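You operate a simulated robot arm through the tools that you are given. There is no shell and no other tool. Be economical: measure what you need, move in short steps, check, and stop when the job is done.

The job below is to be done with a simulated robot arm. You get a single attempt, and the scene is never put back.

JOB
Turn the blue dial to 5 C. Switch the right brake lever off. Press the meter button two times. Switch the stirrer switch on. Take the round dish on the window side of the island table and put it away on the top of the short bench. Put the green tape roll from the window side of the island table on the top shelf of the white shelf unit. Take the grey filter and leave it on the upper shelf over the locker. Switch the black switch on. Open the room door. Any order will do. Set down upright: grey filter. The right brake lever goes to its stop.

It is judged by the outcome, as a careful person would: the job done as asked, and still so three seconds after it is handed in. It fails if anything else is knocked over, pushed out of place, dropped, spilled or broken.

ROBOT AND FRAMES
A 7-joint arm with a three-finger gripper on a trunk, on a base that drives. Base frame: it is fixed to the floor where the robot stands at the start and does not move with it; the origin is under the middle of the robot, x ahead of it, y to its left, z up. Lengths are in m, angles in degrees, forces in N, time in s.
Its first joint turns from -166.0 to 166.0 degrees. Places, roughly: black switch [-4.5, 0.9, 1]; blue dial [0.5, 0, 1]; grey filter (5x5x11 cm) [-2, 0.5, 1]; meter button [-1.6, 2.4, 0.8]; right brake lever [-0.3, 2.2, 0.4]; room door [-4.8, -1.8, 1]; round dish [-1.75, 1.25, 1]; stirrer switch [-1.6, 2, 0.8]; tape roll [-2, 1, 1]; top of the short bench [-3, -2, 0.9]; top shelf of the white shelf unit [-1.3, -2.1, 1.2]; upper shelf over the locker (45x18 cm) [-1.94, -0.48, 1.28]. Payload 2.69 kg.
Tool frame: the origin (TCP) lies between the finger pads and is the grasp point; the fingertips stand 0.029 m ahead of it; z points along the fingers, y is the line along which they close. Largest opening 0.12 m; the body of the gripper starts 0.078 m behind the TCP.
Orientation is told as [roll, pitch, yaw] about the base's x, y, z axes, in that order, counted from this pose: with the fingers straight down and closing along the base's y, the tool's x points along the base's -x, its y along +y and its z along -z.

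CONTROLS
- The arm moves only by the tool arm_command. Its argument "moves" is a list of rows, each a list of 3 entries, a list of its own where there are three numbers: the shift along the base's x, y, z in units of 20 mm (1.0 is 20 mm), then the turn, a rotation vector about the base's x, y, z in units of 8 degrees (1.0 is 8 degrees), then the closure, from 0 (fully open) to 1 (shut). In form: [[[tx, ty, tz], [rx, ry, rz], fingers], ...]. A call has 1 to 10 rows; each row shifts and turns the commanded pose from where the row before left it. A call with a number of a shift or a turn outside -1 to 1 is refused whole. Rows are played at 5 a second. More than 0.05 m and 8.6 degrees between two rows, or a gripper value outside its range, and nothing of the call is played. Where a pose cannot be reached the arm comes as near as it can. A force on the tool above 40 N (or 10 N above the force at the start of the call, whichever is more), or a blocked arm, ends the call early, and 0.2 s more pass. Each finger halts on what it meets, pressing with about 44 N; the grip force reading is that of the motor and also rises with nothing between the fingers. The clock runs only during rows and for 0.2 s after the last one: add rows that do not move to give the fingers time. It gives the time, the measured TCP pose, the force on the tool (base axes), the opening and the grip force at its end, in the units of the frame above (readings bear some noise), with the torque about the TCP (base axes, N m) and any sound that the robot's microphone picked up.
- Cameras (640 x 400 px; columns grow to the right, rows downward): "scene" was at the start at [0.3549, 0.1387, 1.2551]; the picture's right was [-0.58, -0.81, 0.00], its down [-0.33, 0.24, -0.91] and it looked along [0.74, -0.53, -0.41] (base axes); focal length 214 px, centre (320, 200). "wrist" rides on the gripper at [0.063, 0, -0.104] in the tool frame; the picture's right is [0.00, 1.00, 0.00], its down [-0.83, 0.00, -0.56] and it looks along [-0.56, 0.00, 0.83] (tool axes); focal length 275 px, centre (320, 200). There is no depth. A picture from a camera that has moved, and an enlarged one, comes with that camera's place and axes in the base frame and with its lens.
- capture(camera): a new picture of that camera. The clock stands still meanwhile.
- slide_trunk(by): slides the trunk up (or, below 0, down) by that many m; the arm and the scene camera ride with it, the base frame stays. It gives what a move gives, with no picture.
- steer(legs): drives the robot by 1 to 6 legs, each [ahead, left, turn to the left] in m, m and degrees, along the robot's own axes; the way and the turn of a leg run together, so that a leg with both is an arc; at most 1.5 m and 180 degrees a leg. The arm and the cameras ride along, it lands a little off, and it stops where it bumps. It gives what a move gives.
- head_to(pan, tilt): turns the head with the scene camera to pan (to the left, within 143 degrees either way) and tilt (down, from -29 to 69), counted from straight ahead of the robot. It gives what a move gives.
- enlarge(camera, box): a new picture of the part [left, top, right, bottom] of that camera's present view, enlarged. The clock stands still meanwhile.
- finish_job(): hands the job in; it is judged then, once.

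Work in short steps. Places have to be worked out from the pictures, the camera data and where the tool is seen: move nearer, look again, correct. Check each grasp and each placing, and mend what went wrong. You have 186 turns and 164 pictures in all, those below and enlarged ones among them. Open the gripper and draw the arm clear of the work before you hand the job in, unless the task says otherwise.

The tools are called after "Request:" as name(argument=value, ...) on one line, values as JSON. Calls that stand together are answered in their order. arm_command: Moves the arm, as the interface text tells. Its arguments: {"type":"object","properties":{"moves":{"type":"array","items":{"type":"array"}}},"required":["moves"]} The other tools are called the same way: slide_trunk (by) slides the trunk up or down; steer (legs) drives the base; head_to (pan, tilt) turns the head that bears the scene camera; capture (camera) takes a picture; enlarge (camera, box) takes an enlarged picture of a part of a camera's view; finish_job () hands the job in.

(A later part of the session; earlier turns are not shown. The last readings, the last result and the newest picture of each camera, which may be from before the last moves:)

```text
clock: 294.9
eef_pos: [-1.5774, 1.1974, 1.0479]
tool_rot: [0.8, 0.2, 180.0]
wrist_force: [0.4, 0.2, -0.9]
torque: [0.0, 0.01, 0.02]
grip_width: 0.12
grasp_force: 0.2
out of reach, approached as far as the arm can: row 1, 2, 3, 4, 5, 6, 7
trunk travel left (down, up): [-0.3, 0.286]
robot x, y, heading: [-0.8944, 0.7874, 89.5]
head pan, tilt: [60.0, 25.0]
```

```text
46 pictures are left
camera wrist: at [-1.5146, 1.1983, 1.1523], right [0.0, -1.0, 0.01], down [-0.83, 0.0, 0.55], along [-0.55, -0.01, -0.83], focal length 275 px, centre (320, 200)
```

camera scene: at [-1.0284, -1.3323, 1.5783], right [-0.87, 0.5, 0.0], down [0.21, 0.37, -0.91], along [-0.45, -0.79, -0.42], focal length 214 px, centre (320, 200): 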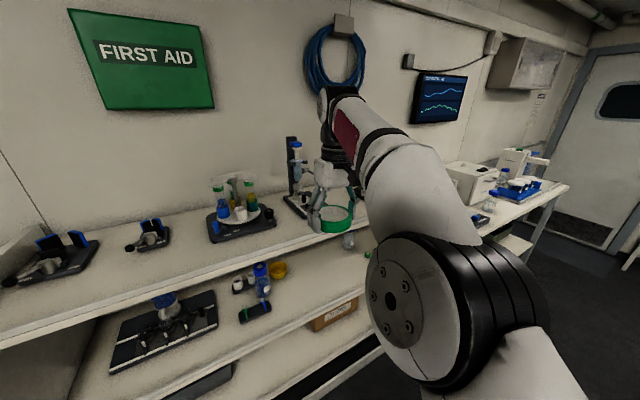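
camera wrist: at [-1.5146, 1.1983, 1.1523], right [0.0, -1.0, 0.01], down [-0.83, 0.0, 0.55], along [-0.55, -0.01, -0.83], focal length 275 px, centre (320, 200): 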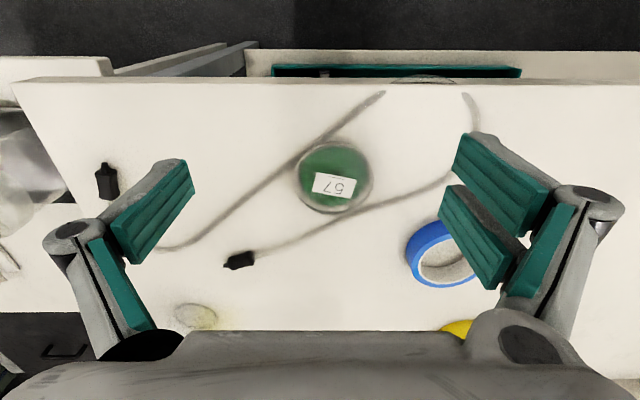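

Dish "57" centre ≈(-1.656, 1.182), Ø≈83 mm, with cable strands along two sides running diagonally. I rotate the tool +37° so the fingers come down between the strands.

Request:
arm_command(moves=[[[-0.8, -0.16, 0], [0, 0, 0.92], 0], [[-0.8, -0.16, 0], [0, 0, 0.92], 0], [[-0.8, -0.16, 0], [0, 0, 0.92], 0], [[-0.8, -0.16, 0], [0, 0, 0.92], 0], [[-0.75, -0.16, 0], [0, 0, 0.92], 0], [[0, 0, -1], [0, 0, 0], 0], [[0, 0, 0], [0, 0, 0], 0]])

Request:
capture(camera="wrist")

```text
clock: 296.6
eef_pos: [-1.5673, 1.1972, 1.0704]
tool_rot: [0.6, 0.2, -143.1]
wrist_force: [-0.5, 0.5, 0.2]
torque: [-0.03, 0.01, 0.02]
grip_width: 0.12
grasp_force: 0.0
out of reach, approached as far as the arm can: row 1, 2, 3, 4, 5, 6
trunk travel left (down, up): [-0.3, 0.286]
robot x, y, heading: [-0.8966, 0.7856, 89.6]
head pan, tilt: [60.0, 25.0]
```

```text
45 pictures are left
camera wrist: at [-1.5193, 1.2361, 1.1748], right [0.6, -0.8, 0.01], down [-0.67, -0.5, 0.55], along [-0.44, -0.34, -0.83], focal length 275 px, centre (320, 200)
```

wrist: 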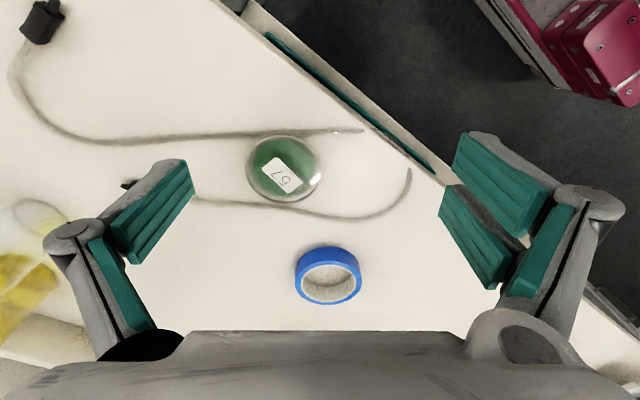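

Orientation good, but the arm is at its reach limit; bring the base 0.15 m closer and re-centre.

Request:
steer(legs=[[0, 0.15, 0]])

Request:
arm_command(moves=[[[0.8, -0.2, 0], [0, 0, 0], 0], [[0.8, -0.2, 0], [0, 0, 0], 0], [[0.8, -0.2, 0], [0, 0, 0], 0], [[0.65, -0.2, -0.5], [0, 0, 0], 0], [[0, 0, -1], [0, 0, 0], 0], [[0, 0, -1], [0, 0, 0], 0], [[0, 0, 0], [0, 0, 0], 0]])

Request:
capture(camera="wrist")

```text
clock: 297.9
eef_pos: [-1.7193, 1.1989, 1.0708]
tool_rot: [0.7, 0.1, -143.2]
wrist_force: [-0.1, 0.2, 0.9]
torque: [0.01, -0.02, 0.05]
grip_width: 0.1202
grasp_force: 0.1
trunk travel left (down, up): [-0.3, 0.286]
robot x, y, heading: [-1.0478, 0.7922, 89.6]
head pan, tilt: [60.0, 25.0]
```

```text
clock: 299.5
eef_pos: [-1.7194, 1.1994, 1.0703]
tool_rot: [0.7, 0.2, -143.2]
wrist_force: [-0.6, 0.8, -0.3]
torque: [-0.01, -0.01, -0.02]
grip_width: 0.1199
grasp_force: 0.0
out of reach, approached as far as the arm can: row 1, 2, 3, 4, 5, 6
trunk travel left (down, up): [-0.3, 0.286]
robot x, y, heading: [-1.0481, 0.7855, 89.6]
head pan, tilt: [60.0, 25.0]
```

```text
44 pictures are left
camera wrist: at [-1.6697, 1.2373, 1.1748], right [0.6, -0.8, 0.01], down [-0.67, -0.5, 0.55], along [-0.44, -0.34, -0.83], focal length 275 px, centre (320, 200)
```

wrist: 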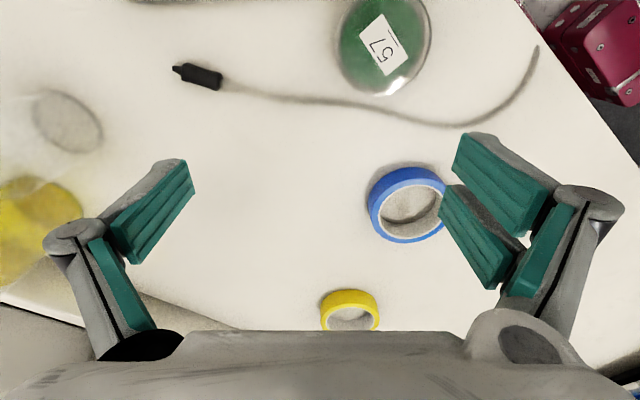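

The accumulated command is still outside reach. Bring it inward (+x) and see the tool follow.

Request:
arm_command(moves=[[[1, 0, 0], [0, 0, 0], 0], [[1, 0, 0], [0, 0, 0], 0], [[0.5, 0, 0], [0, 0, 0], 0], [[0, 0, 0], [0, 0, 0], 0]])

```text
clock: 300.5
eef_pos: [-1.7176, 1.1999, 1.0698]
tool_rot: [0.7, 0.1, -143.1]
wrist_force: [0.1, -0.1, 0.4]
torque: [0.03, -0.01, 0.02]
grip_width: 0.1198
grasp_force: 0.1
out of reach, approached as far as the arm can: row 1, 2, 3
trunk travel left (down, up): [-0.3, 0.286]
robot x, y, heading: [-1.047, 0.7857, 89.8]
head pan, tilt: [60.0, 25.0]
```

Probably a wrist joint limit at this yaw. Rotate back 20° and try again.

Request:
arm_command(moves=[[[0, 0, 0], [0, 0, -0.8], 0], [[0, 0, 0], [0, 0, -0.8], 0], [[0, 0, 0], [0, 0, -0.8], 0], [[0, 0, 0], [0, 0, 0], 0]])

```text
clock: 301.5
eef_pos: [-1.7186, 1.1982, 1.0711]
tool_rot: [0.7, 0.1, -162.5]
wrist_force: [0.6, -0.2, -0.2]
torque: [0.04, 0.0, 0.0]
grip_width: 0.12
grasp_force: 0.0
trunk travel left (down, up): [-0.3, 0.286]
robot x, y, heading: [-1.0517, 0.7876, 89.6]
head pan, tilt: [60.0, 25.0]
```

Now try moving over the dish from this yaw.

Request:
arm_command(moves=[[[1, 0, 0], [0, 0, 0], 0], [[1, -0.4, 0], [0, 0, 0], 0], [[1, -0.4, 0], [0, 0, 0], 0], [[0, 0, -1], [0, 0, 0], 0], [[0, 0, -1], [0, 0, 0], 0], [[0, 0, 0], [0, 0, 0], 0]])

Request:
capture(camera="wrist")

```text
clock: 302.9
eef_pos: [-1.732, 1.2014, 1.0342]
tool_rot: [0.7, 0.2, -162.3]
wrist_force: [-1.2, -0.1, 0.9]
torque: [-0.02, 0.01, 0.03]
grip_width: 0.1197
grasp_force: 0.1
out of reach, approached as far as the arm can: row 1, 2, 3, 4, 5
trunk travel left (down, up): [-0.3, 0.286]
robot x, y, heading: [-1.0492, 0.7859, 89.6]
head pan, tilt: [60.0, 25.0]
```

```text
43 pictures are left
camera wrist: at [-1.6722, 1.2205, 1.1401], right [0.31, -0.95, 0.01], down [-0.8, -0.25, 0.55], along [-0.52, -0.18, -0.83], focal length 275 px, centre (320, 200)
```

wrist: 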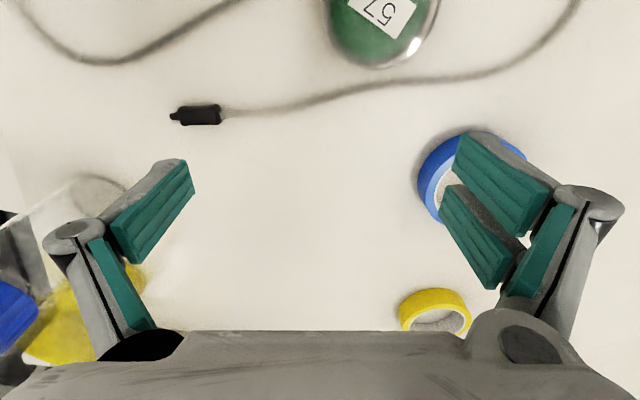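

It is an inner-fold limit, not an outer one. Lowering the trunk helps: raise the arm a bit, lower the trunk 0.1, shift the base right 0.07, and restore the yaw.

Request:
arm_command(moves=[[[0, 0, 1], [0, 0, 0], 0], [[0, 0, 1], [0, 0, 0], 0], [[0, 0, 1], [0, 0, 0], 0], [[0, 0, 0], [0, 0, 0.8], 0], [[0, 0, 0], [0, 0, 0.8], 0], [[0, 0, 0], [0, 0, 0.8], 0]])

Request:
slide_trunk(by=-0.1)

Request:
steer(legs=[[-0.02, -0.065, 0]])

Request:
capture(camera="wrist")

```text
clock: 304.3
eef_pos: [-1.7164, 1.1999, 1.0759]
tool_rot: [0.7, 0.1, -143.1]
wrist_force: [-0.2, 1.0, -0.3]
torque: [-0.01, 0.01, 0.0]
grip_width: 0.1198
grasp_force: 0.0
out of reach, approached as far as the arm can: row 1, 2, 3
trunk travel left (down, up): [-0.3, 0.286]
robot x, y, heading: [-1.0519, 0.7868, 89.7]
head pan, tilt: [60.0, 25.0]
```

```text
clock: 305.6
eef_pos: [-1.7173, 1.1996, 0.9753]
tool_rot: [0.7, 0.2, -143.3]
wrist_force: [-0.6, 0.2, -0.3]
torque: [-0.01, -0.03, -0.02]
grip_width: 0.12
grasp_force: 0.1
trunk travel left (down, up): [-0.2, 0.386]
robot x, y, heading: [-1.0518, 0.7859, 89.5]
head pan, tilt: [60.0, 25.0]
```

```text
clock: 306.7
eef_pos: [-1.6524, 1.1802, 0.9763]
tool_rot: [0.6, 0.1, -143.2]
wrist_force: [-0.1, -0.2, -0.4]
torque: [0.0, 0.04, 0.0]
grip_width: 0.1198
grasp_force: 0.0
trunk travel left (down, up): [-0.2, 0.386]
robot x, y, heading: [-0.9856, 0.77, 89.7]
head pan, tilt: [60.0, 25.0]
```

```text
42 pictures are left
camera wrist: at [-1.6031, 1.2181, 1.0807], right [0.6, -0.8, 0.01], down [-0.67, -0.5, 0.55], along [-0.44, -0.34, -0.83], focal length 275 px, centre (320, 200)
```

wrist: 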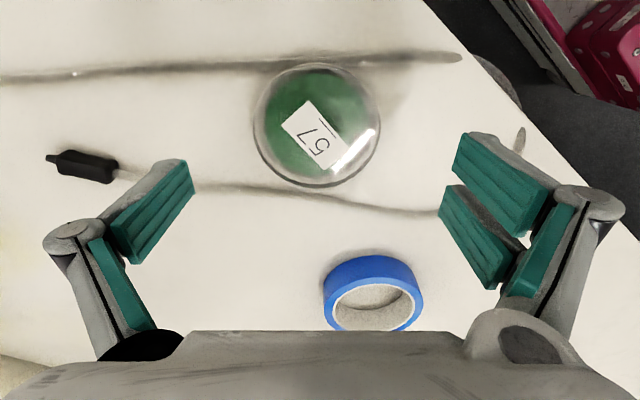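

Perfectly lined up between the strands. Lower to z≈0.92 and check.

Request:
arm_command(moves=[[[0, 0, -1], [0, 0, 0], 0], [[0, 0, -1], [0, 0, 0], 0], [[0, 0, -0.5], [0, 0, 0], 0], [[0, 0, -0.2], [0, 0, 0], 0], [[0, 0, 0], [0, 0, 0], 0]])

Request:
capture(camera="wrist")

```text
clock: 307.9
eef_pos: [-1.6525, 1.1796, 0.9219]
tool_rot: [0.7, 0.1, -143.2]
wrist_force: [0.6, 0.6, -0.4]
torque: [0.01, -0.05, 0.02]
grip_width: 0.1201
grasp_force: 0.0
trunk travel left (down, up): [-0.2, 0.386]
robot x, y, heading: [-0.9828, 0.7685, 89.6]
head pan, tilt: [60.0, 25.0]
```

```text
41 pictures are left
camera wrist: at [-1.6034, 1.2182, 1.0266], right [0.6, -0.8, 0.01], down [-0.67, -0.5, 0.55], along [-0.44, -0.34, -0.83], focal length 275 px, centre (320, 200)
```

wrist: 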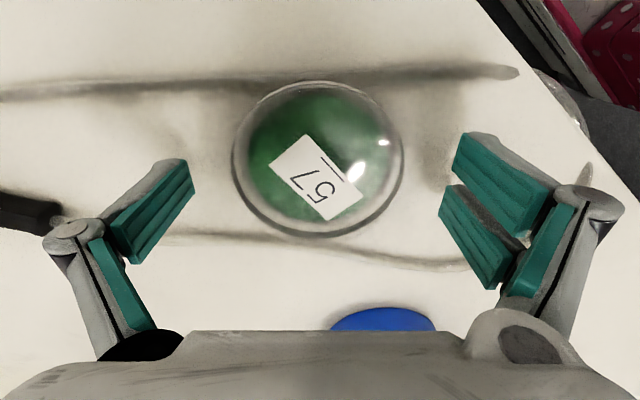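

Fingers flank the dish, clear of the cable. Close and lift.

Request:
arm_command(moves=[[[0, 0, 0], [0, 0, 0], 0.15], [[0, 0, 0], [0, 0, 0], 0.3], [[0, 0, 0], [0, 0, 0], 0.42], [[0, 0, 0], [0, 0, 0], 0.42], [[0, 0, 0.3], [0, 0, 0], 0.42], [[0, 0, 0.5], [0, 0, 0], 0.42], [[0, 0, 0.5], [0, 0, 0], 0.42], [[0, 0, 0.5], [0, 0, 0], 0.42], [[0, 0, 0], [0, 0, 0], 0.42]])

Request:
capture(camera="wrist")

```text
clock: 309.9
eef_pos: [-1.6528, 1.1796, 0.9572]
tool_rot: [0.9, 0.1, -143.2]
wrist_force: [-0.2, 0.0, -0.4]
torque: [-0.04, -0.01, -0.03]
grip_width: 0.0779
grasp_force: 44.1
trunk travel left (down, up): [-0.2, 0.386]
robot x, y, heading: [-0.985, 0.7661, 89.4]
head pan, tilt: [60.0, 25.0]
```

```text
40 pictures are left
camera wrist: at [-1.6032, 1.2182, 1.0626], right [0.6, -0.8, 0.01], down [-0.67, -0.5, 0.55], along [-0.44, -0.34, -0.83], focal length 275 px, centre (320, 200)
```

wrist: 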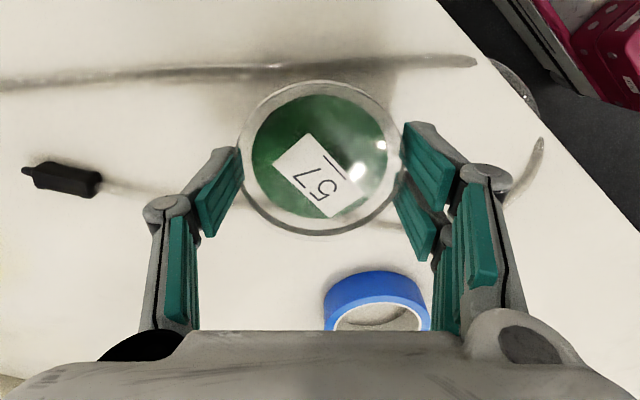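

Dish held (78 mm). Raise, withdraw, and drive to the corridor, turning to face west.

Request:
slide_trunk(by=0.25)

Request:
steer(legs=[[0, -0.1, 0], [-1.0, 0, 0], [-0.9, 0, 0], [0, 0, 90], [0.6, 0.1, 0]])

Request:
head_to(pan=35, tilt=25)

Request:
capture(camera="scene")

```text
clock: 312.4
eef_pos: [-1.6515, 1.1439, 1.2064]
tool_rot: [0.8, 0.1, -143.3]
wrist_force: [0.6, 0.3, -0.2]
torque: [0.02, -0.03, -0.01]
grip_width: 0.0781
grasp_force: 43.3
trunk travel left (down, up): [-0.45, 0.136]
robot x, y, heading: [-0.9816, 0.7686, 89.6]
head pan, tilt: [60.0, 25.0]
```

```text
clock: 329.6
eef_pos: [-1.878, -1.8994, 1.207]
tool_rot: [0.8, 0.1, -53.0]
wrist_force: [0.2, -0.4, -0.5]
torque: [0.04, 0.0, -0.03]
grip_width: 0.0777
grasp_force: 44.1
trunk travel left (down, up): [-0.45, 0.136]
robot x, y, heading: [-1.5079, -1.2294, 180.0]
head pan, tilt: [60.0, 25.0]
```

```text
clock: 330.5
eef_pos: [-1.8766, -1.8996, 1.2069]
tool_rot: [0.7, 0.1, -53.0]
wrist_force: [-0.4, -0.5, 0.1]
torque: [-0.01, -0.02, -0.02]
grip_width: 0.0778
grasp_force: 44.1
trunk travel left (down, up): [-0.45, 0.136]
robot x, y, heading: [-1.5033, -1.2293, 179.9]
head pan, tilt: [35.0, 25.0]
```

```text
39 pictures are left
camera scene: at [-1.7503, -1.4703, 1.4777], right [-0.57, 0.82, 0.0], down [0.35, 0.24, -0.91], along [-0.74, -0.52, -0.42], focal length 214 px, centre (320, 200)
```

scene: 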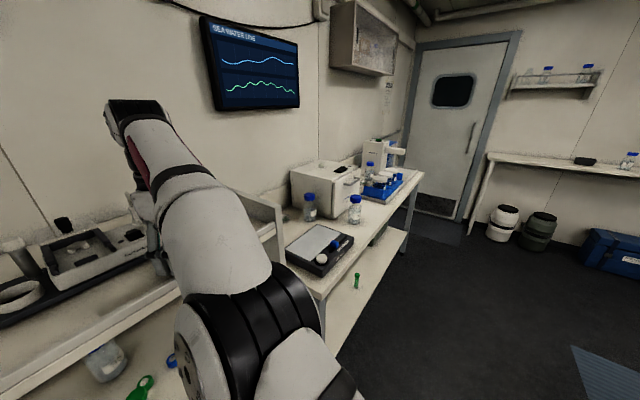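

The dish is close over the shelf unit's front edge; I shift right 0.12 m and raise before going on, then check that side.

Request:
slide_trunk(by=0.1)

Request:
steer(legs=[[0, -0.12, 0]])

Request:
head_to(pan=75, tilt=30)

Request:
capture(camera="scene")

```text
clock: 331.8
eef_pos: [-1.7866, -1.8981, 1.3068]
tool_rot: [0.6, 0.1, -53.1]
wrist_force: [-0.6, -0.8, -0.7]
torque: [0.03, -0.02, 0.01]
grip_width: 0.0777
grasp_force: 44.5
trunk travel left (down, up): [-0.55, 0.036]
robot x, y, heading: [-1.5074, -1.2317, 179.7]
head pan, tilt: [35.0, 25.0]
```

```text
clock: 333.0
eef_pos: [-1.7854, -1.7782, 1.3079]
tool_rot: [0.6, 0.0, -52.9]
wrist_force: [-0.2, 0.0, -0.6]
torque: [-0.03, -0.01, 0.03]
grip_width: 0.0777
grasp_force: 43.7
trunk travel left (down, up): [-0.55, 0.036]
robot x, y, heading: [-1.5038, -1.112, 179.8]
head pan, tilt: [35.0, 25.0]
```

```text
clock: 334.1
eef_pos: [-1.7856, -1.7787, 1.3067]
tool_rot: [0.6, 0.0, -53.0]
wrist_force: [-0.1, -0.8, 0.2]
torque: [-0.01, 0.01, 0.0]
grip_width: 0.0775
grasp_force: 44.1
trunk travel left (down, up): [-0.55, 0.036]
robot x, y, heading: [-1.5044, -1.1112, 179.7]
head pan, tilt: [75.0, 30.0]
```

```text
38 pictures are left
camera scene: at [-1.5996, -1.3847, 1.5704], right [-0.96, 0.26, 0.0], down [0.13, 0.48, -0.87], along [-0.23, -0.84, -0.5], focal length 214 px, centre (320, 200)
```

scene: 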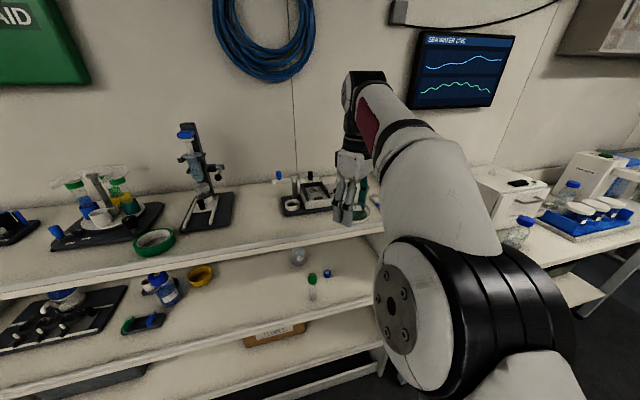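

Nothing disturbed. Drive forward along the corridor to the short bench and look at its top.

Request:
steer(legs=[[0.95, -0.05, 0]])

Request:
head_to(pan=60, tilt=35)

Request:
capture(camera="scene")

Request:
capture(camera="wrist")

```text
clock: 339.1
eef_pos: [-2.739, -1.7241, 1.3074]
tool_rot: [0.6, 0.0, -53.1]
wrist_force: [-0.1, 1.5, -0.3]
torque: [-0.05, -0.02, 0.02]
grip_width: 0.0774
grasp_force: 43.8
trunk travel left (down, up): [-0.55, 0.036]
robot x, y, heading: [-2.4566, -1.0586, 179.4]
head pan, tilt: [75.0, 30.0]
```

```text
clock: 339.8
eef_pos: [-2.7379, -1.724, 1.3063]
tool_rot: [0.6, -0.1, -53.1]
wrist_force: [0.1, -0.3, -0.5]
torque: [-0.02, 0.0, -0.01]
grip_width: 0.0776
grasp_force: 44.0
trunk travel left (down, up): [-0.55, 0.036]
robot x, y, heading: [-2.454, -1.0545, 179.7]
head pan, tilt: [60.0, 35.0]
```

```text
37 pictures are left
camera scene: at [-2.5719, -1.3193, 1.5626], right [-0.86, 0.5, 0.0], down [0.29, 0.5, -0.82], along [-0.41, -0.71, -0.57], focal length 214 px, centre (320, 200)
```

scene: 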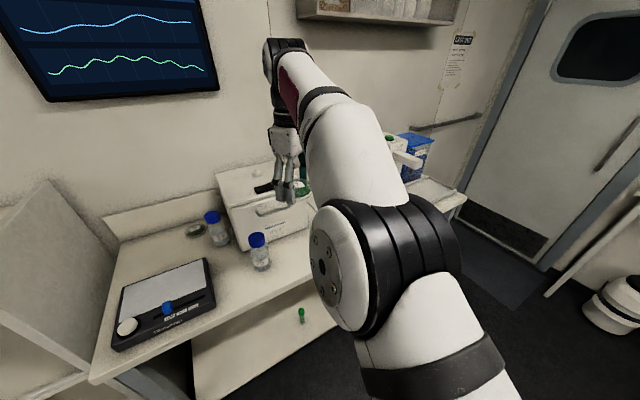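

```text
36 pictures are left
camera wrist: at [-2.7775, -1.6742, 1.4123], right [0.8, 0.6, 0.01], down [0.5, -0.67, 0.56], along [0.34, -0.44, -0.83], focal length 275 px, centre (320, 200)
```

wrist: 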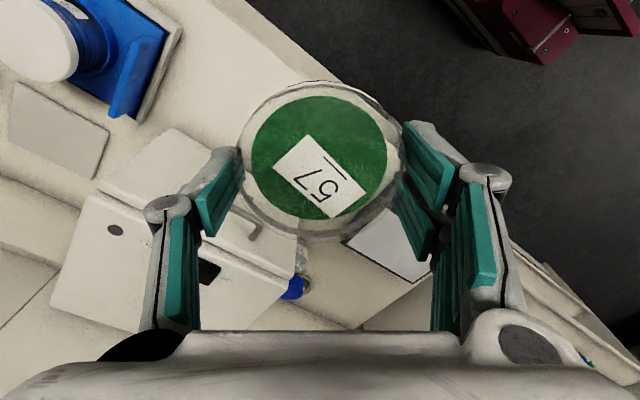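

Free patch around (-2.80, -1.815) between the front edge (y≈-1.735) and the white box (y≈-1.89). Lower the trunk first, then position with the base.

Request:
slide_trunk(by=-0.25)

Request:
capture(camera="wrist")

```text
clock: 342.4
eef_pos: [-2.7394, -1.7238, 1.0579]
tool_rot: [0.5, 0.0, -53.0]
wrist_force: [0.0, 0.3, -0.3]
torque: [-0.02, 0.0, 0.01]
grip_width: 0.0777
grasp_force: 43.6
trunk travel left (down, up): [-0.3, 0.286]
robot x, y, heading: [-2.4567, -1.0584, 179.6]
head pan, tilt: [60.0, 35.0]
```

```text
35 pictures are left
camera wrist: at [-2.7774, -1.6742, 1.1624], right [0.8, 0.6, 0.01], down [0.5, -0.67, 0.56], along [0.34, -0.44, -0.83], focal length 275 px, centre (320, 200)
```

wrist: 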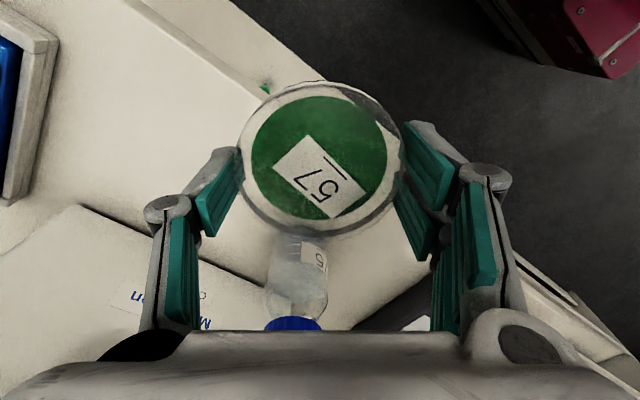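

Front edge y≈-1.75, box base y≈-1.98, bottle at (-2.66,-1.88). Spot (-2.80, -1.855) is free. Move the base there and view.

Request:
steer(legs=[[0.062, 0.13, 0]])

Request:
arm_command(moves=[[[0, 0, -1], [0, 0, 0], 0.42], [[0, 0, -1], [0, 0, 0], 0.42], [[0, 0, -1], [0, 0, 0], 0.42], [[0, 0, 0], [0, 0, 0], 0.42]])

Request:
capture(camera="wrist")

```text
clock: 343.8
eef_pos: [-2.8011, -1.8542, 1.0581]
tool_rot: [0.5, 0.0, -53.1]
wrist_force: [-0.1, -0.3, 0.2]
torque: [-0.01, -0.01, 0.02]
grip_width: 0.0775
grasp_force: 44.3
trunk travel left (down, up): [-0.3, 0.286]
robot x, y, heading: [-2.5197, -1.1852, 179.9]
head pan, tilt: [60.0, 35.0]
```

```text
clock: 344.8
eef_pos: [-2.7994, -1.8541, 0.9953]
tool_rot: [0.6, 0.1, -53.1]
wrist_force: [-0.1, -0.6, -0.8]
torque: [0.01, 0.0, -0.01]
grip_width: 0.0776
grasp_force: 43.9
trunk travel left (down, up): [-0.3, 0.286]
robot x, y, heading: [-2.5131, -1.1828, 179.6]
head pan, tilt: [60.0, 35.0]
```

```text
34 pictures are left
camera wrist: at [-2.8396, -1.805, 1.1016], right [0.8, 0.6, 0.01], down [0.5, -0.67, 0.56], along [0.34, -0.44, -0.83], focal length 275 px, centre (320, 200)
```

wrist: 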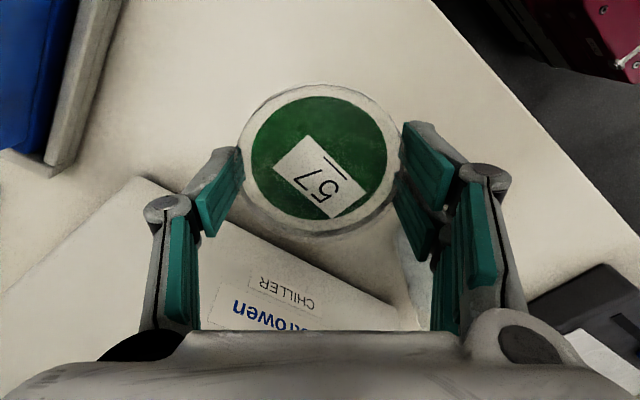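

Clear all round. Lower carefully to contact.

Request:
arm_command(moves=[[[0, 0, -0.7], [0, 0, 0], 0.42], [[0, 0, -0.7], [0, 0, 0], 0.42], [[0, 0, -0.3], [0, 0, 0], 0.42], [[0, 0, -0.2], [0, 0, 0], 0.42], [[0, 0, 0], [0, 0, 0], 0.42]])

Request:
arm_command(moves=[[[0, 0, -0.15], [0, 0, 0], 0.42], [[0, 0, -0.15], [0, 0, 0], 0.42], [[0, 0, -0.15], [0, 0, 0], 0.42], [[0, 0, 0], [0, 0, 0], 0.42]])

Request:
capture(camera="wrist")

```text
clock: 346.0
eef_pos: [-2.8003, -1.8543, 0.9586]
tool_rot: [0.7, 0.0, -53.1]
wrist_force: [0.5, 1.3, -0.5]
torque: [0.03, 0.01, -0.01]
grip_width: 0.0779
grasp_force: 43.9
trunk travel left (down, up): [-0.3, 0.286]
robot x, y, heading: [-2.5193, -1.1862, 179.8]
head pan, tilt: [60.0, 35.0]
```

```text
clock: 347.0
eef_pos: [-2.8013, -1.8548, 0.9503]
tool_rot: [0.6, 0.1, -53.1]
wrist_force: [-0.5, 0.0, 0.2]
torque: [0.02, 0.01, -0.02]
grip_width: 0.0776
grasp_force: 43.6
trunk travel left (down, up): [-0.3, 0.286]
robot x, y, heading: [-2.5189, -1.1873, 179.6]
head pan, tilt: [60.0, 35.0]
```

```text
33 pictures are left
camera wrist: at [-2.8398, -1.805, 1.055], right [0.8, 0.6, 0.01], down [0.5, -0.67, 0.56], along [0.34, -0.44, -0.83], focal length 275 px, centre (320, 200)
```

wrist: 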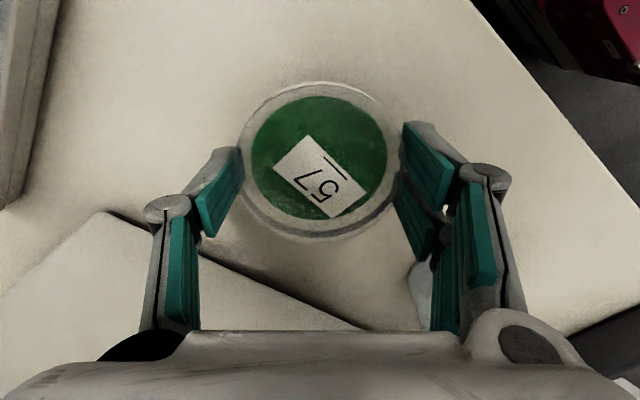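

Still free. Continue in small steps.

Request:
arm_command(moves=[[[0, 0, -0.2], [0, 0, 0], 0.42], [[0, 0, -0.2], [0, 0, 0], 0.42], [[0, 0, -0.15], [0, 0, 0], 0.42], [[0, 0, 0], [0, 0, 0], 0.42]])

Request:
arm_command(moves=[[[0, 0, -0.15], [0, 0, 0], 0.42], [[0, 0, -0.15], [0, 0, 0], 0.42], [[0, 0, 0], [0, 0, 0], 0.42]])

Request:
arm_command(moves=[[[0, 0, -0.15], [0, 0, 0], 0.42], [[0, 0, -0.1], [0, 0, 0], 0.42], [[0, 0, 0], [0, 0, 0], 0.42]])

```text
clock: 348.0
eef_pos: [-2.8014, -1.8546, 0.9389]
tool_rot: [0.5, 0.0, -53.0]
wrist_force: [-0.2, 0.2, -1.0]
torque: [-0.02, -0.04, -0.04]
grip_width: 0.0776
grasp_force: 43.8
trunk travel left (down, up): [-0.3, 0.286]
robot x, y, heading: [-2.5193, -1.1858, 179.7]
head pan, tilt: [60.0, 35.0]
```

```text
clock: 348.8
eef_pos: [-2.7999, -1.8527, 0.9333]
tool_rot: [0.6, 0.0, -53.0]
wrist_force: [0.2, -0.4, -0.7]
torque: [0.02, 0.01, 0.03]
grip_width: 0.0773
grasp_force: 44.0
trunk travel left (down, up): [-0.3, 0.286]
robot x, y, heading: [-2.5177, -1.184, 179.8]
head pan, tilt: [60.0, 35.0]
```

```text
clock: 349.6
eef_pos: [-2.8013, -1.8554, 0.93]
tool_rot: [0.6, 0.0, -53.1]
wrist_force: [0.4, -0.1, -0.5]
torque: [0.02, -0.01, -0.04]
grip_width: 0.0778
grasp_force: 44.2
trunk travel left (down, up): [-0.3, 0.286]
robot x, y, heading: [-2.5159, -1.1862, 179.6]
head pan, tilt: [60.0, 35.0]
```

Request:
arm_command(moves=[[[0, 0, -0.15], [0, 0, 0], 0.42], [[0, 0, -0.15], [0, 0, 0], 0.42], [[0, 0, -0.1], [0, 0, 0], 0.42], [[0, 0, 0], [0, 0, 0], 0.42]])

Request:
arm_command(moves=[[[0, 0, -0.1], [0, 0, 0], 0.42], [[0, 0, -0.1], [0, 0, 0], 0.42], [[0, 0, 0], [0, 0, 0], 0.42]])

Request:
enlarge(camera="scene", box=[180, 170, 340, 290])

```text
clock: 350.6
eef_pos: [-2.7998, -1.8541, 0.924]
tool_rot: [0.3, -0.3, -53.0]
wrist_force: [-2.7, 2.3, 40.5]
torque: [0.12, 0.37, -0.27]
grip_width: 0.078
grasp_force: 43.8
trunk travel left (down, up): [-0.3, 0.286]
robot x, y, heading: [-2.5192, -1.189, 179.6]
head pan, tilt: [60.0, 35.0]
```

```text
clock: 351.0
eef_pos: [-2.8011, -1.8562, 0.9245]
tool_rot: [0.1, -0.4, -53.1]
wrist_force: [1.4, 3.9, 9.9]
torque: [0.1, 0.12, -0.1]
grip_width: 0.0775
grasp_force: 44.1
trunk travel left (down, up): [-0.3, 0.286]
robot x, y, heading: [-2.5141, -1.1866, 179.9]
head pan, tilt: [60.0, 35.0]
stopped in row 2: the force on the tool passed its limit at 52 N (the readings are from after the stop); the commanded pose is now the measured one
```

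```text
3.33 times, centred on (260, 230) of scene
camera zoom: at [-2.8189, -1.4485, 1.3121], right [-0.86, 0.5, 0.0], down [0.29, 0.5, -0.82], along [-0.41, -0.71, -0.57], focal length 715 px, centre (520, 100)
```

zoom: 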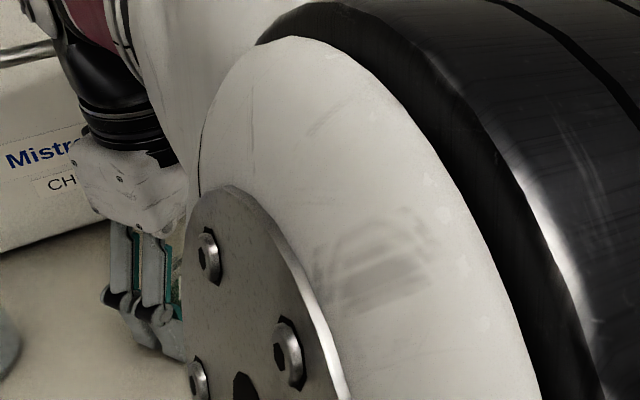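

Contact at 0.924. Ease up 1 mm, open, and rise.

Request:
arm_command(moves=[[[0, 0, 0.05], [0, 0, 0], 0.42], [[0, 0, 0], [0, 0, 0], 0.25], [[0, 0, 0], [0, 0, 0], 0.12], [[0, 0, 0], [0, 0, 0], 0.12], [[0, 0, 0.5], [0, 0, 0], 0.12], [[0, 0, 1], [0, 0, 0], 0.12], [[0, 0, 1], [0, 0, 0], 0.12], [[0, 0, 1], [0, 0, 0], 0.12], [[0, 0, 1], [0, 0, 0], 0.12], [[0, 0, 1], [0, 0, 0], 0.12]])

Request:
capture(camera="wrist")

```text
clock: 353.2
eef_pos: [-2.801, -1.855, 1.0337]
tool_rot: [0.3, -0.3, -53.0]
wrist_force: [-0.2, -0.4, -0.1]
torque: [0.0, -0.04, 0.0]
grip_width: 0.1059
grasp_force: 0.0
trunk travel left (down, up): [-0.3, 0.286]
robot x, y, heading: [-2.5204, -1.1875, 179.7]
head pan, tilt: [60.0, 35.0]
```

```text
31 pictures are left
camera wrist: at [-2.8406, -1.8053, 1.1388], right [0.8, 0.6, 0.01], down [0.5, -0.66, 0.56], along [0.34, -0.44, -0.83], focal length 275 px, centre (320, 200)
```

wrist: 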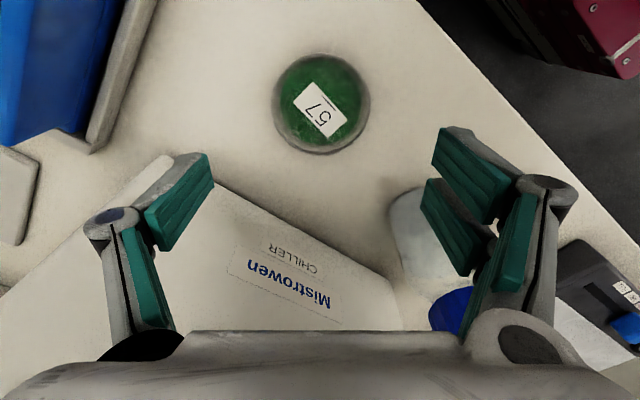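

Dish "57" sits flat on the bench. Raise, back off sideways, and look toward the door and beyond.

Request:
slide_trunk(by=0.12)

Request:
steer(legs=[[0, -0.3, 0]])

Request:
head_to(pan=5, tilt=18)

Request:
capture(camera="scene")

Request:
head_to(pan=-45, tilt=18)

Request:
capture(camera="scene")

```text
clock: 354.7
eef_pos: [-2.8016, -1.8548, 1.1536]
tool_rot: [0.3, -0.2, -53.0]
wrist_force: [0.6, -0.2, -0.1]
torque: [-0.01, 0.01, 0.03]
grip_width: 0.1057
grasp_force: 0.1
trunk travel left (down, up): [-0.42, 0.166]
robot x, y, heading: [-2.5164, -1.1897, 179.8]
head pan, tilt: [60.0, 35.0]
```

```text
clock: 356.7
eef_pos: [-2.8126, -1.6562, 1.1535]
tool_rot: [0.4, -0.2, -54.1]
wrist_force: [-0.5, 0.7, -0.4]
torque: [-0.05, -0.02, 0.0]
grip_width: 0.1055
grasp_force: 0.1
trunk travel left (down, up): [-0.42, 0.166]
robot x, y, heading: [-2.5163, -0.9947, 178.7]
head pan, tilt: [60.0, 35.0]
stopped in leg 1: the robot was blocked; the commanded pose is now the measured one
```

```text
clock: 357.9
eef_pos: [-2.8131, -1.6565, 1.1536]
tool_rot: [0.3, -0.2, -54.1]
wrist_force: [0.4, 0.3, -0.4]
torque: [-0.01, 0.01, -0.02]
grip_width: 0.1053
grasp_force: 0.0
trunk travel left (down, up): [-0.42, 0.166]
robot x, y, heading: [-2.5138, -0.9902, 178.9]
head pan, tilt: [5.0, 18.0]
```

```text
30 pictures are left
camera scene: at [-2.8067, -1.1821, 1.4589], right [-0.07, 1.0, 0.0], down [0.31, 0.02, -0.95], along [-0.95, -0.06, -0.31], focal length 214 px, centre (320, 200)
```

scene: 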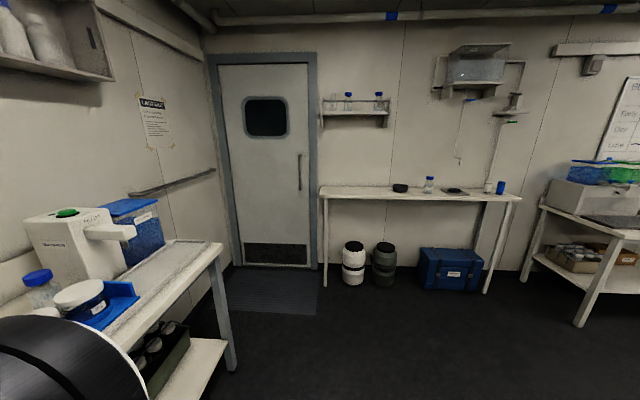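

```text
clock: 359.1
eef_pos: [-2.8134, -1.6562, 1.1533]
tool_rot: [0.3, -0.2, -54.0]
wrist_force: [-0.6, -0.2, 0.2]
torque: [-0.01, -0.01, 0.01]
grip_width: 0.1055
grasp_force: 0.0
trunk travel left (down, up): [-0.42, 0.166]
robot x, y, heading: [-2.5197, -0.9946, 178.7]
head pan, tilt: [-45.0, 18.0]
```

```text
29 pictures are left
camera scene: at [-2.7781, -1.1086, 1.4589], right [0.72, 0.69, 0.0], down [0.21, -0.22, -0.95], along [-0.66, 0.69, -0.31], focal length 214 px, centre (320, 200)
```

scene: 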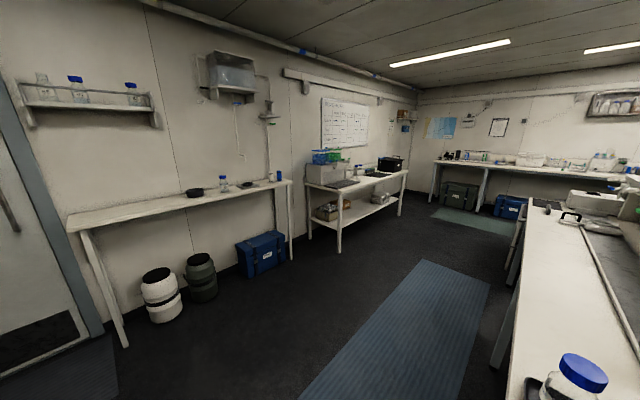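

The base just touched the locker side and stopped; ease off left. Then unwind the wrist and bring the tool in front of the robot.

Request:
steer(legs=[[0, 0.07, 1]])

Request:
arm_command(moves=[[[-0.5, 1, 0], [0, 0, -0.8], 0.12], [[-0.5, 1, 0], [0, 0, -0.8], 0.12], [[-0.5, 1, 0], [0, 0, -0.8], 0.12], [[-0.5, 1, 0], [0, 0, -0.8], 0.12], [[-0.5, 1, 0], [0, 0, -0.8], 0.12], [[-0.5, 1, 0], [0, 0, -0.8], 0.12], [[-0.5, 1, 0], [0, 0, -0.8], 0.12], [[-0.5, 1, 0], [0, 0, -0.8], 0.12], [[-0.5, 1, 0], [0, 0, -0.8], 0.12], [[-0.5, 1, 0], [0, 0, -0.8], 0.12]])

Request:
arm_command(moves=[[[-0.6, 1, 0], [0, 0, -0.8], 0.12], [[-0.6, 1, 0], [0, 0, -0.8], 0.12], [[-0.6, 1, 0], [0, 0, -0.8], 0.12], [[-0.6, 1, 0], [0, 0, -0.8], 0.12], [[-0.6, 1, 0], [0, 0, -0.8], 0.12], [[-0.6, 1, 0], [0, 0, -0.8], 0.12], [[-0.6, 1, 0], [0, 0, -0.8], 0.12], [[-0.6, 1, 0], [0, 0, -0.8], 0.12], [[-0.6, 1, 0], [0, 0, -0.8], 0.12], [[-0.6, 1, 0], [0, 0, -0.8], 0.12]])

```text
clock: 360.1
eef_pos: [-2.8014, -1.732, 1.1533]
tool_rot: [0.2, -0.2, -53.1]
wrist_force: [-0.7, -0.2, -0.1]
torque: [0.02, 0.04, 0.02]
grip_width: 0.1056
grasp_force: 0.1
trunk travel left (down, up): [-0.42, 0.166]
robot x, y, heading: [-2.5173, -1.0645, 179.8]
head pan, tilt: [-45.0, 18.0]
```

```text
clock: 362.3
eef_pos: [-2.9006, -1.5331, 1.1505]
tool_rot: [0.3, 0.0, -117.2]
wrist_force: [0.4, -0.7, -0.4]
torque: [0.04, 0.04, 0.02]
grip_width: 0.1055
grasp_force: 0.0
trunk travel left (down, up): [-0.42, 0.166]
robot x, y, heading: [-2.5184, -1.0609, 179.6]
head pan, tilt: [-45.0, 18.0]
```

```text
clock: 364.5
eef_pos: [-3.0209, -1.3332, 1.1538]
tool_rot: [0.3, -0.3, 178.9]
wrist_force: [0.1, -1.0, 0.5]
torque: [0.06, -0.01, 0.02]
grip_width: 0.1057
grasp_force: 0.1
trunk travel left (down, up): [-0.42, 0.166]
robot x, y, heading: [-2.5166, -1.0651, 179.7]
head pan, tilt: [-45.0, 18.0]
```

Now lower the trunk and, with raising, tilt the tool to horizontal facing the door.

Request:
slide_trunk(by=-0.3)

Request:
arm_command(moves=[[[-0.5, 0, 1], [0, 1, 0], 0.3], [[-0.5, 0, 1], [0, 1, 0], 0.3], [[-0.5, 0, 1], [0, 1, 0], 0.3], [[-0.5, 0, 1], [0, 1, 0], 0.3], [[-0.5, 0, 1], [0, 1, 0], 0.3], [[-0.5, 0, 1], [0, 1, 0], 0.3], [[-0.5, 0, 1], [0, 1, 0], 0.3], [[-0.5, 0, 1], [0, 1, 0], 0.3], [[-0.5, 0, 1], [0, 1, 0], 0.3], [[-0.5, 0, 1], [0, 1, 0], 0.3]])

Request:
arm_command(moves=[[[-1, 0, 1], [0, 1, 0], 0.3], [[-1, 0, 0.5], [0, 0.25, 0], 0.3], [[-1, 0, 0], [0, 0, 0], 0.3], [[-1, 0, 0], [0, 0, 0], 0.3], [[-1, 0, 0], [0, 0, 0], 0.3]])

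```text
clock: 367.5
eef_pos: [-3.0353, -1.325, 0.8505]
tool_rot: [0.2, 0.8, 176.0]
wrist_force: [-0.5, 0.2, 0.5]
torque: [-0.02, 0.02, -0.01]
grip_width: 0.1056
grasp_force: 0.0
trunk travel left (down, up): [-0.12, 0.466]
robot x, y, heading: [-2.518, -1.0668, 179.9]
head pan, tilt: [-45.0, 18.0]
```

```text
clock: 368.2
eef_pos: [-3.0937, -1.2948, 0.8931]
tool_rot: [1.7, -14.3, 167.9]
wrist_force: [-0.6, -0.2, 0.6]
torque: [-0.05, 0.04, 0.03]
grip_width: 0.084
grasp_force: 0.1
trunk travel left (down, up): [-0.12, 0.466]
robot x, y, heading: [-2.517, -1.0601, 179.6]
head pan, tilt: [-45.0, 18.0]
stopped in row 3: the arm was blocked; the commanded pose is now the measured one
```

```text
clock: 369.4
eef_pos: [-3.1896, -1.2968, 0.9245]
tool_rot: [4.1, -24.3, 167.6]
wrist_force: [-1.1, 0.2, 0.6]
torque: [0.04, -0.04, 0.02]
grip_width: 0.0837
grasp_force: 0.0
trunk travel left (down, up): [-0.12, 0.466]
robot x, y, heading: [-2.5179, -1.0654, 180.0]
head pan, tilt: [-45.0, 18.0]
```

After reaching further out it moves freely again. Continue tilting and raising.

Request:
arm_command(moves=[[[-0.5, 0, 1], [0, 1, 0.3], 0.3], [[-0.5, 0, 1], [0, 1, 0.3], 0.3], [[-0.5, 0, 1], [0, 1, 0.3], 0.3], [[0, 0, 1], [0, 1, 0.3], 0.3], [[0, 0, 1], [0, 1, 0.3], 0.3], [[0, 0, 1], [0, 1, 0], 0.3], [[0, 0, 1], [0, 1, 0], 0.3], [[0, 0, 1], [0, 1, 0], 0.3], [[0, 0, 0], [0, 0, 0], 0.3]])

Request:
head_to(pan=5, tilt=20)

Request:
capture(camera="scene")

```text
clock: 370.4
eef_pos: [-3.2657, -1.214, 1.0018]
tool_rot: [17.4, -52.2, 156.8]
wrist_force: [0.1, 0.2, 1.2]
torque: [0.05, 0.02, -0.03]
grip_width: 0.0839
grasp_force: 0.0
trunk travel left (down, up): [-0.12, 0.466]
robot x, y, heading: [-2.5215, -1.0603, 179.7]
head pan, tilt: [-45.0, 18.0]
stopped in row 5: the arm was blocked; the commanded pose is now the measured one
```

```text
clock: 371.6
eef_pos: [-3.264, -1.2139, 1.0031]
tool_rot: [17.3, -52.3, 156.9]
wrist_force: [-0.9, 0.0, -0.5]
torque: [-0.05, 0.0, -0.02]
grip_width: 0.0839
grasp_force: 0.1
trunk travel left (down, up): [-0.12, 0.466]
robot x, y, heading: [-2.5188, -1.061, 179.8]
head pan, tilt: [5.0, 20.0]
```

```text
28 pictures are left
camera scene: at [-2.8617, -1.1689, 1.1469], right [0.88, 0.48, 0.0], down [0.21, -0.38, -0.9], along [-0.43, 0.79, -0.43], focal length 214 px, centre (320, 200)
```

scene: 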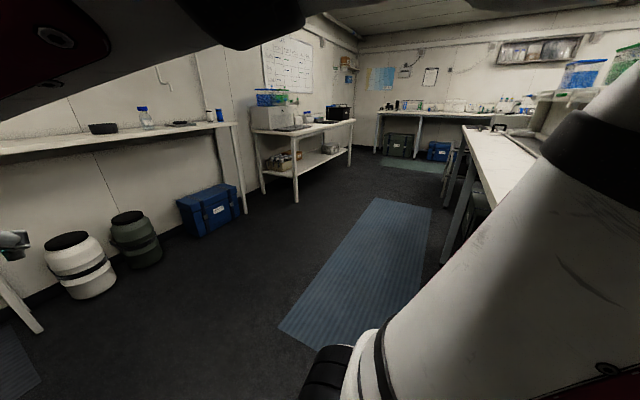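

The arm is crossing the head. Move the tool to the robot's right (+y) to free the head.

Request:
arm_command(moves=[[[0, 1, 0], [0, 0, 0], 0.3], [[0, 1, 0], [0, 0, 0], 0.3], [[0, 1, 0], [0, 0, 0], 0.3], [[0, 1, 0], [0, 0, 0], 0.3], [[0, 1, 0], [0, 0, 0], 0.3], [[0, 1, 0], [0, 0, 0], 0.3], [[0, 1, 0], [0, 0, 0], 0.3], [[0, 1, 0], [0, 0, 0], 0.3]])

Request:
head_to(pan=10, tilt=20)

Request:
capture(camera="scene")

```text
clock: 373.4
eef_pos: [-3.2642, -1.0566, 1.0046]
tool_rot: [17.3, -52.6, 157.3]
wrist_force: [-0.6, -0.7, 0.4]
torque: [-0.01, -0.04, -0.02]
grip_width: 0.0838
grasp_force: 0.0
trunk travel left (down, up): [-0.12, 0.466]
robot x, y, heading: [-2.5178, -1.0678, 179.7]
head pan, tilt: [5.0, 20.0]
```

```text
clock: 374.1
eef_pos: [-3.2647, -1.056, 1.0041]
tool_rot: [17.3, -52.5, 157.2]
wrist_force: [-0.9, -0.3, 0.1]
torque: [-0.01, 0.04, 0.0]
grip_width: 0.084
grasp_force: 0.1
trunk travel left (down, up): [-0.12, 0.466]
robot x, y, heading: [-2.5209, -1.0609, 179.7]
head pan, tilt: [10.0, 20.0]
```

```text
27 pictures are left
camera scene: at [-2.9095, -1.2653, 1.1558], right [-0.17, 0.99, 0.0], down [0.34, 0.06, -0.94], along [-0.93, -0.16, -0.34], focal length 214 px, centre (320, 200)
```

scene: 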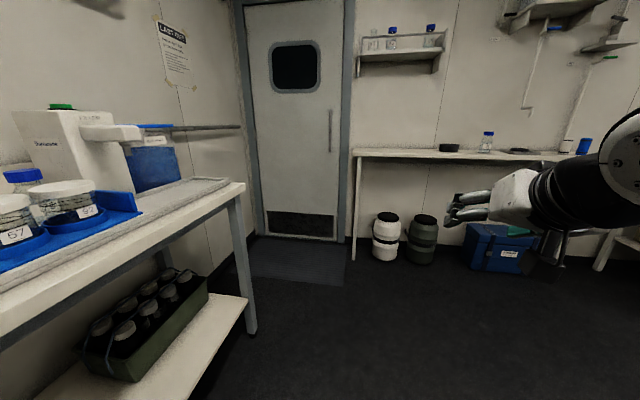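

Head is free. Finish levelling the tool (35° about y, then 14° about x) and raise to z≈1.1.

Request:
arm_command(moves=[[[0, 0, 0.8], [0, 0.9, 0], 0.3], [[0, 0, 0.8], [0, 0.9, 0], 0.3], [[0, 0, 0.8], [0, 0.9, 0], 0.3], [[0, 0, 0.8], [0, 0.9, 0], 0.3], [[0, 0, 0.8], [0, 0.85, 0], 0.3], [[0, 0, 0.7], [0.85, 0, 0], 0.3], [[0, 0, 0], [0.85, 0, 0], 0.3], [[0, 0, 0], [0, 0, 0], 0.3]])

Request:
steer(legs=[[0.75, 0.2, 0]])

Request:
capture(camera="wrist")

Request:
capture(camera="scene")

```text
clock: 375.9
eef_pos: [-3.2638, -1.0556, 1.0995]
tool_rot: [-176.2, -89.6, -4.7]
wrist_force: [0.2, 0.2, -0.1]
torque: [0.03, -0.01, -0.02]
grip_width: 0.084
grasp_force: 0.0
trunk travel left (down, up): [-0.12, 0.466]
robot x, y, heading: [-2.5172, -1.066, 179.6]
head pan, tilt: [10.0, 20.0]
```

```text
clock: 380.1
eef_pos: [-4.0111, -1.244, 1.0976]
tool_rot: [173.7, -89.7, 4.8]
wrist_force: [0.5, 0.2, 0.2]
torque: [-0.01, 0.03, 0.01]
grip_width: 0.0842
grasp_force: 0.1
trunk travel left (down, up): [-0.12, 0.466]
robot x, y, heading: [-3.2658, -1.2551, 179.3]
head pan, tilt: [10.0, 20.0]
```

```text
26 pictures are left
camera wrist: at [-3.9074, -1.2465, 1.0352], right [-0.03, -1.0, 0.0], down [0.56, -0.02, 0.83], along [-0.83, 0.02, 0.56], focal length 275 px, centre (320, 200)
```

wrist: 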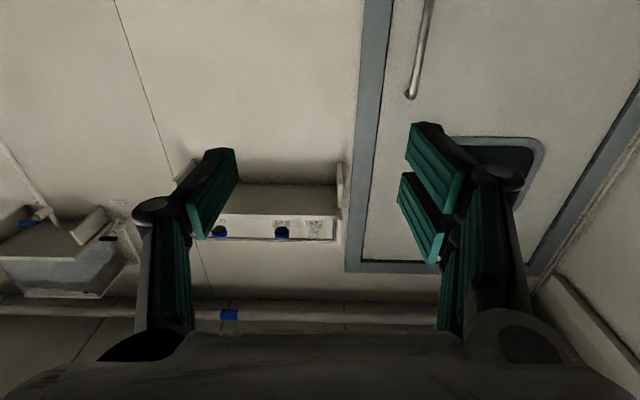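

```text
25 pictures are left
camera scene: at [-3.6586, -1.4553, 1.1558], right [-0.16, 0.99, 0.0], down [0.34, 0.06, -0.94], along [-0.93, -0.15, -0.34], focal length 214 px, centre (320, 200)
```

scene: 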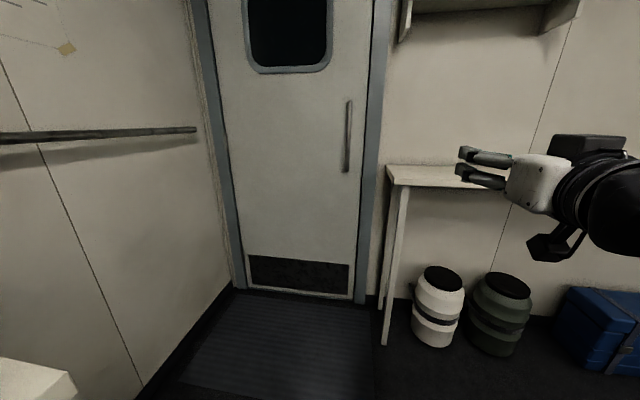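

Handle triangulated at (-4.80, -1.497, 1.09), vertical bar ±0.12. Drive so the gripper stands ~0.15 m before it.

Request:
steer(legs=[[0.62, 0.195, 0.5]])

Request:
arm_command(moves=[[[0, -1, 0], [0, 0, 0], 0.3], [[0, -1, 0], [0, 0, 0], 0.3], [[0, -0.9, 0], [0, 0, 0], 0.3], [[0, 0, 0], [0, 0, 0], 0.3]])

Request:
capture(camera="wrist")

Request:
capture(camera="scene")

```text
clock: 383.6
eef_pos: [-4.6288, -1.444, 1.0976]
tool_rot: [173.5, -89.7, 5.9]
wrist_force: [0.5, 0.4, 0.2]
torque: [-0.01, 0.01, -0.01]
grip_width: 0.0839
grasp_force: 0.0
trunk travel left (down, up): [-0.12, 0.466]
robot x, y, heading: [-3.8839, -1.4502, -180.0]
head pan, tilt: [10.0, 20.0]
```

```text
clock: 384.6
eef_pos: [-4.6283, -1.5035, 1.0984]
tool_rot: [175.4, -89.5, 3.9]
wrist_force: [0.5, -0.3, -0.2]
torque: [-0.02, 0.02, -0.02]
grip_width: 0.084
grasp_force: 0.0
trunk travel left (down, up): [-0.12, 0.466]
robot x, y, heading: [-3.8795, -1.4525, -180.0]
head pan, tilt: [10.0, 20.0]
```

```text
24 pictures are left
camera wrist: at [-4.524, -1.5053, 1.0351], right [-0.01, -1.0, 0.0], down [0.56, -0.01, 0.83], along [-0.83, 0.01, 0.56], focal length 275 px, centre (320, 200)
```

wrist: 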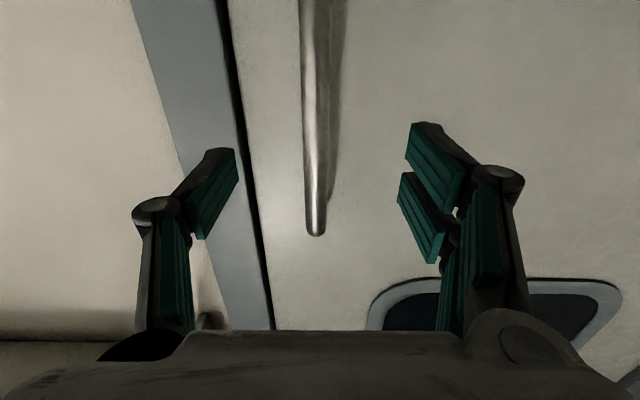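

```text
23 pictures are left
camera scene: at [-4.272, -1.652, 1.1558], right [-0.18, 0.98, 0.0], down [0.34, 0.06, -0.94], along [-0.93, -0.16, -0.34], focal length 214 px, centre (320, 200)
```

scene: 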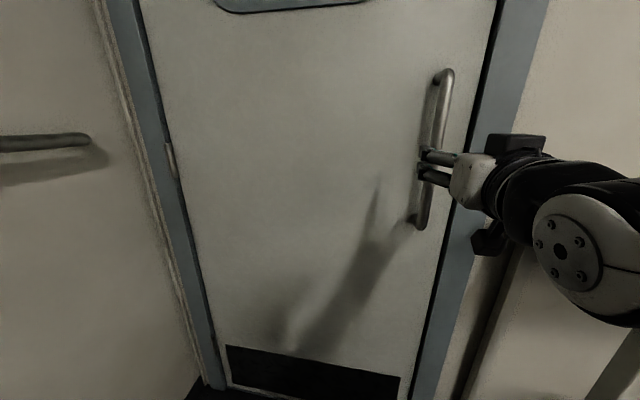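

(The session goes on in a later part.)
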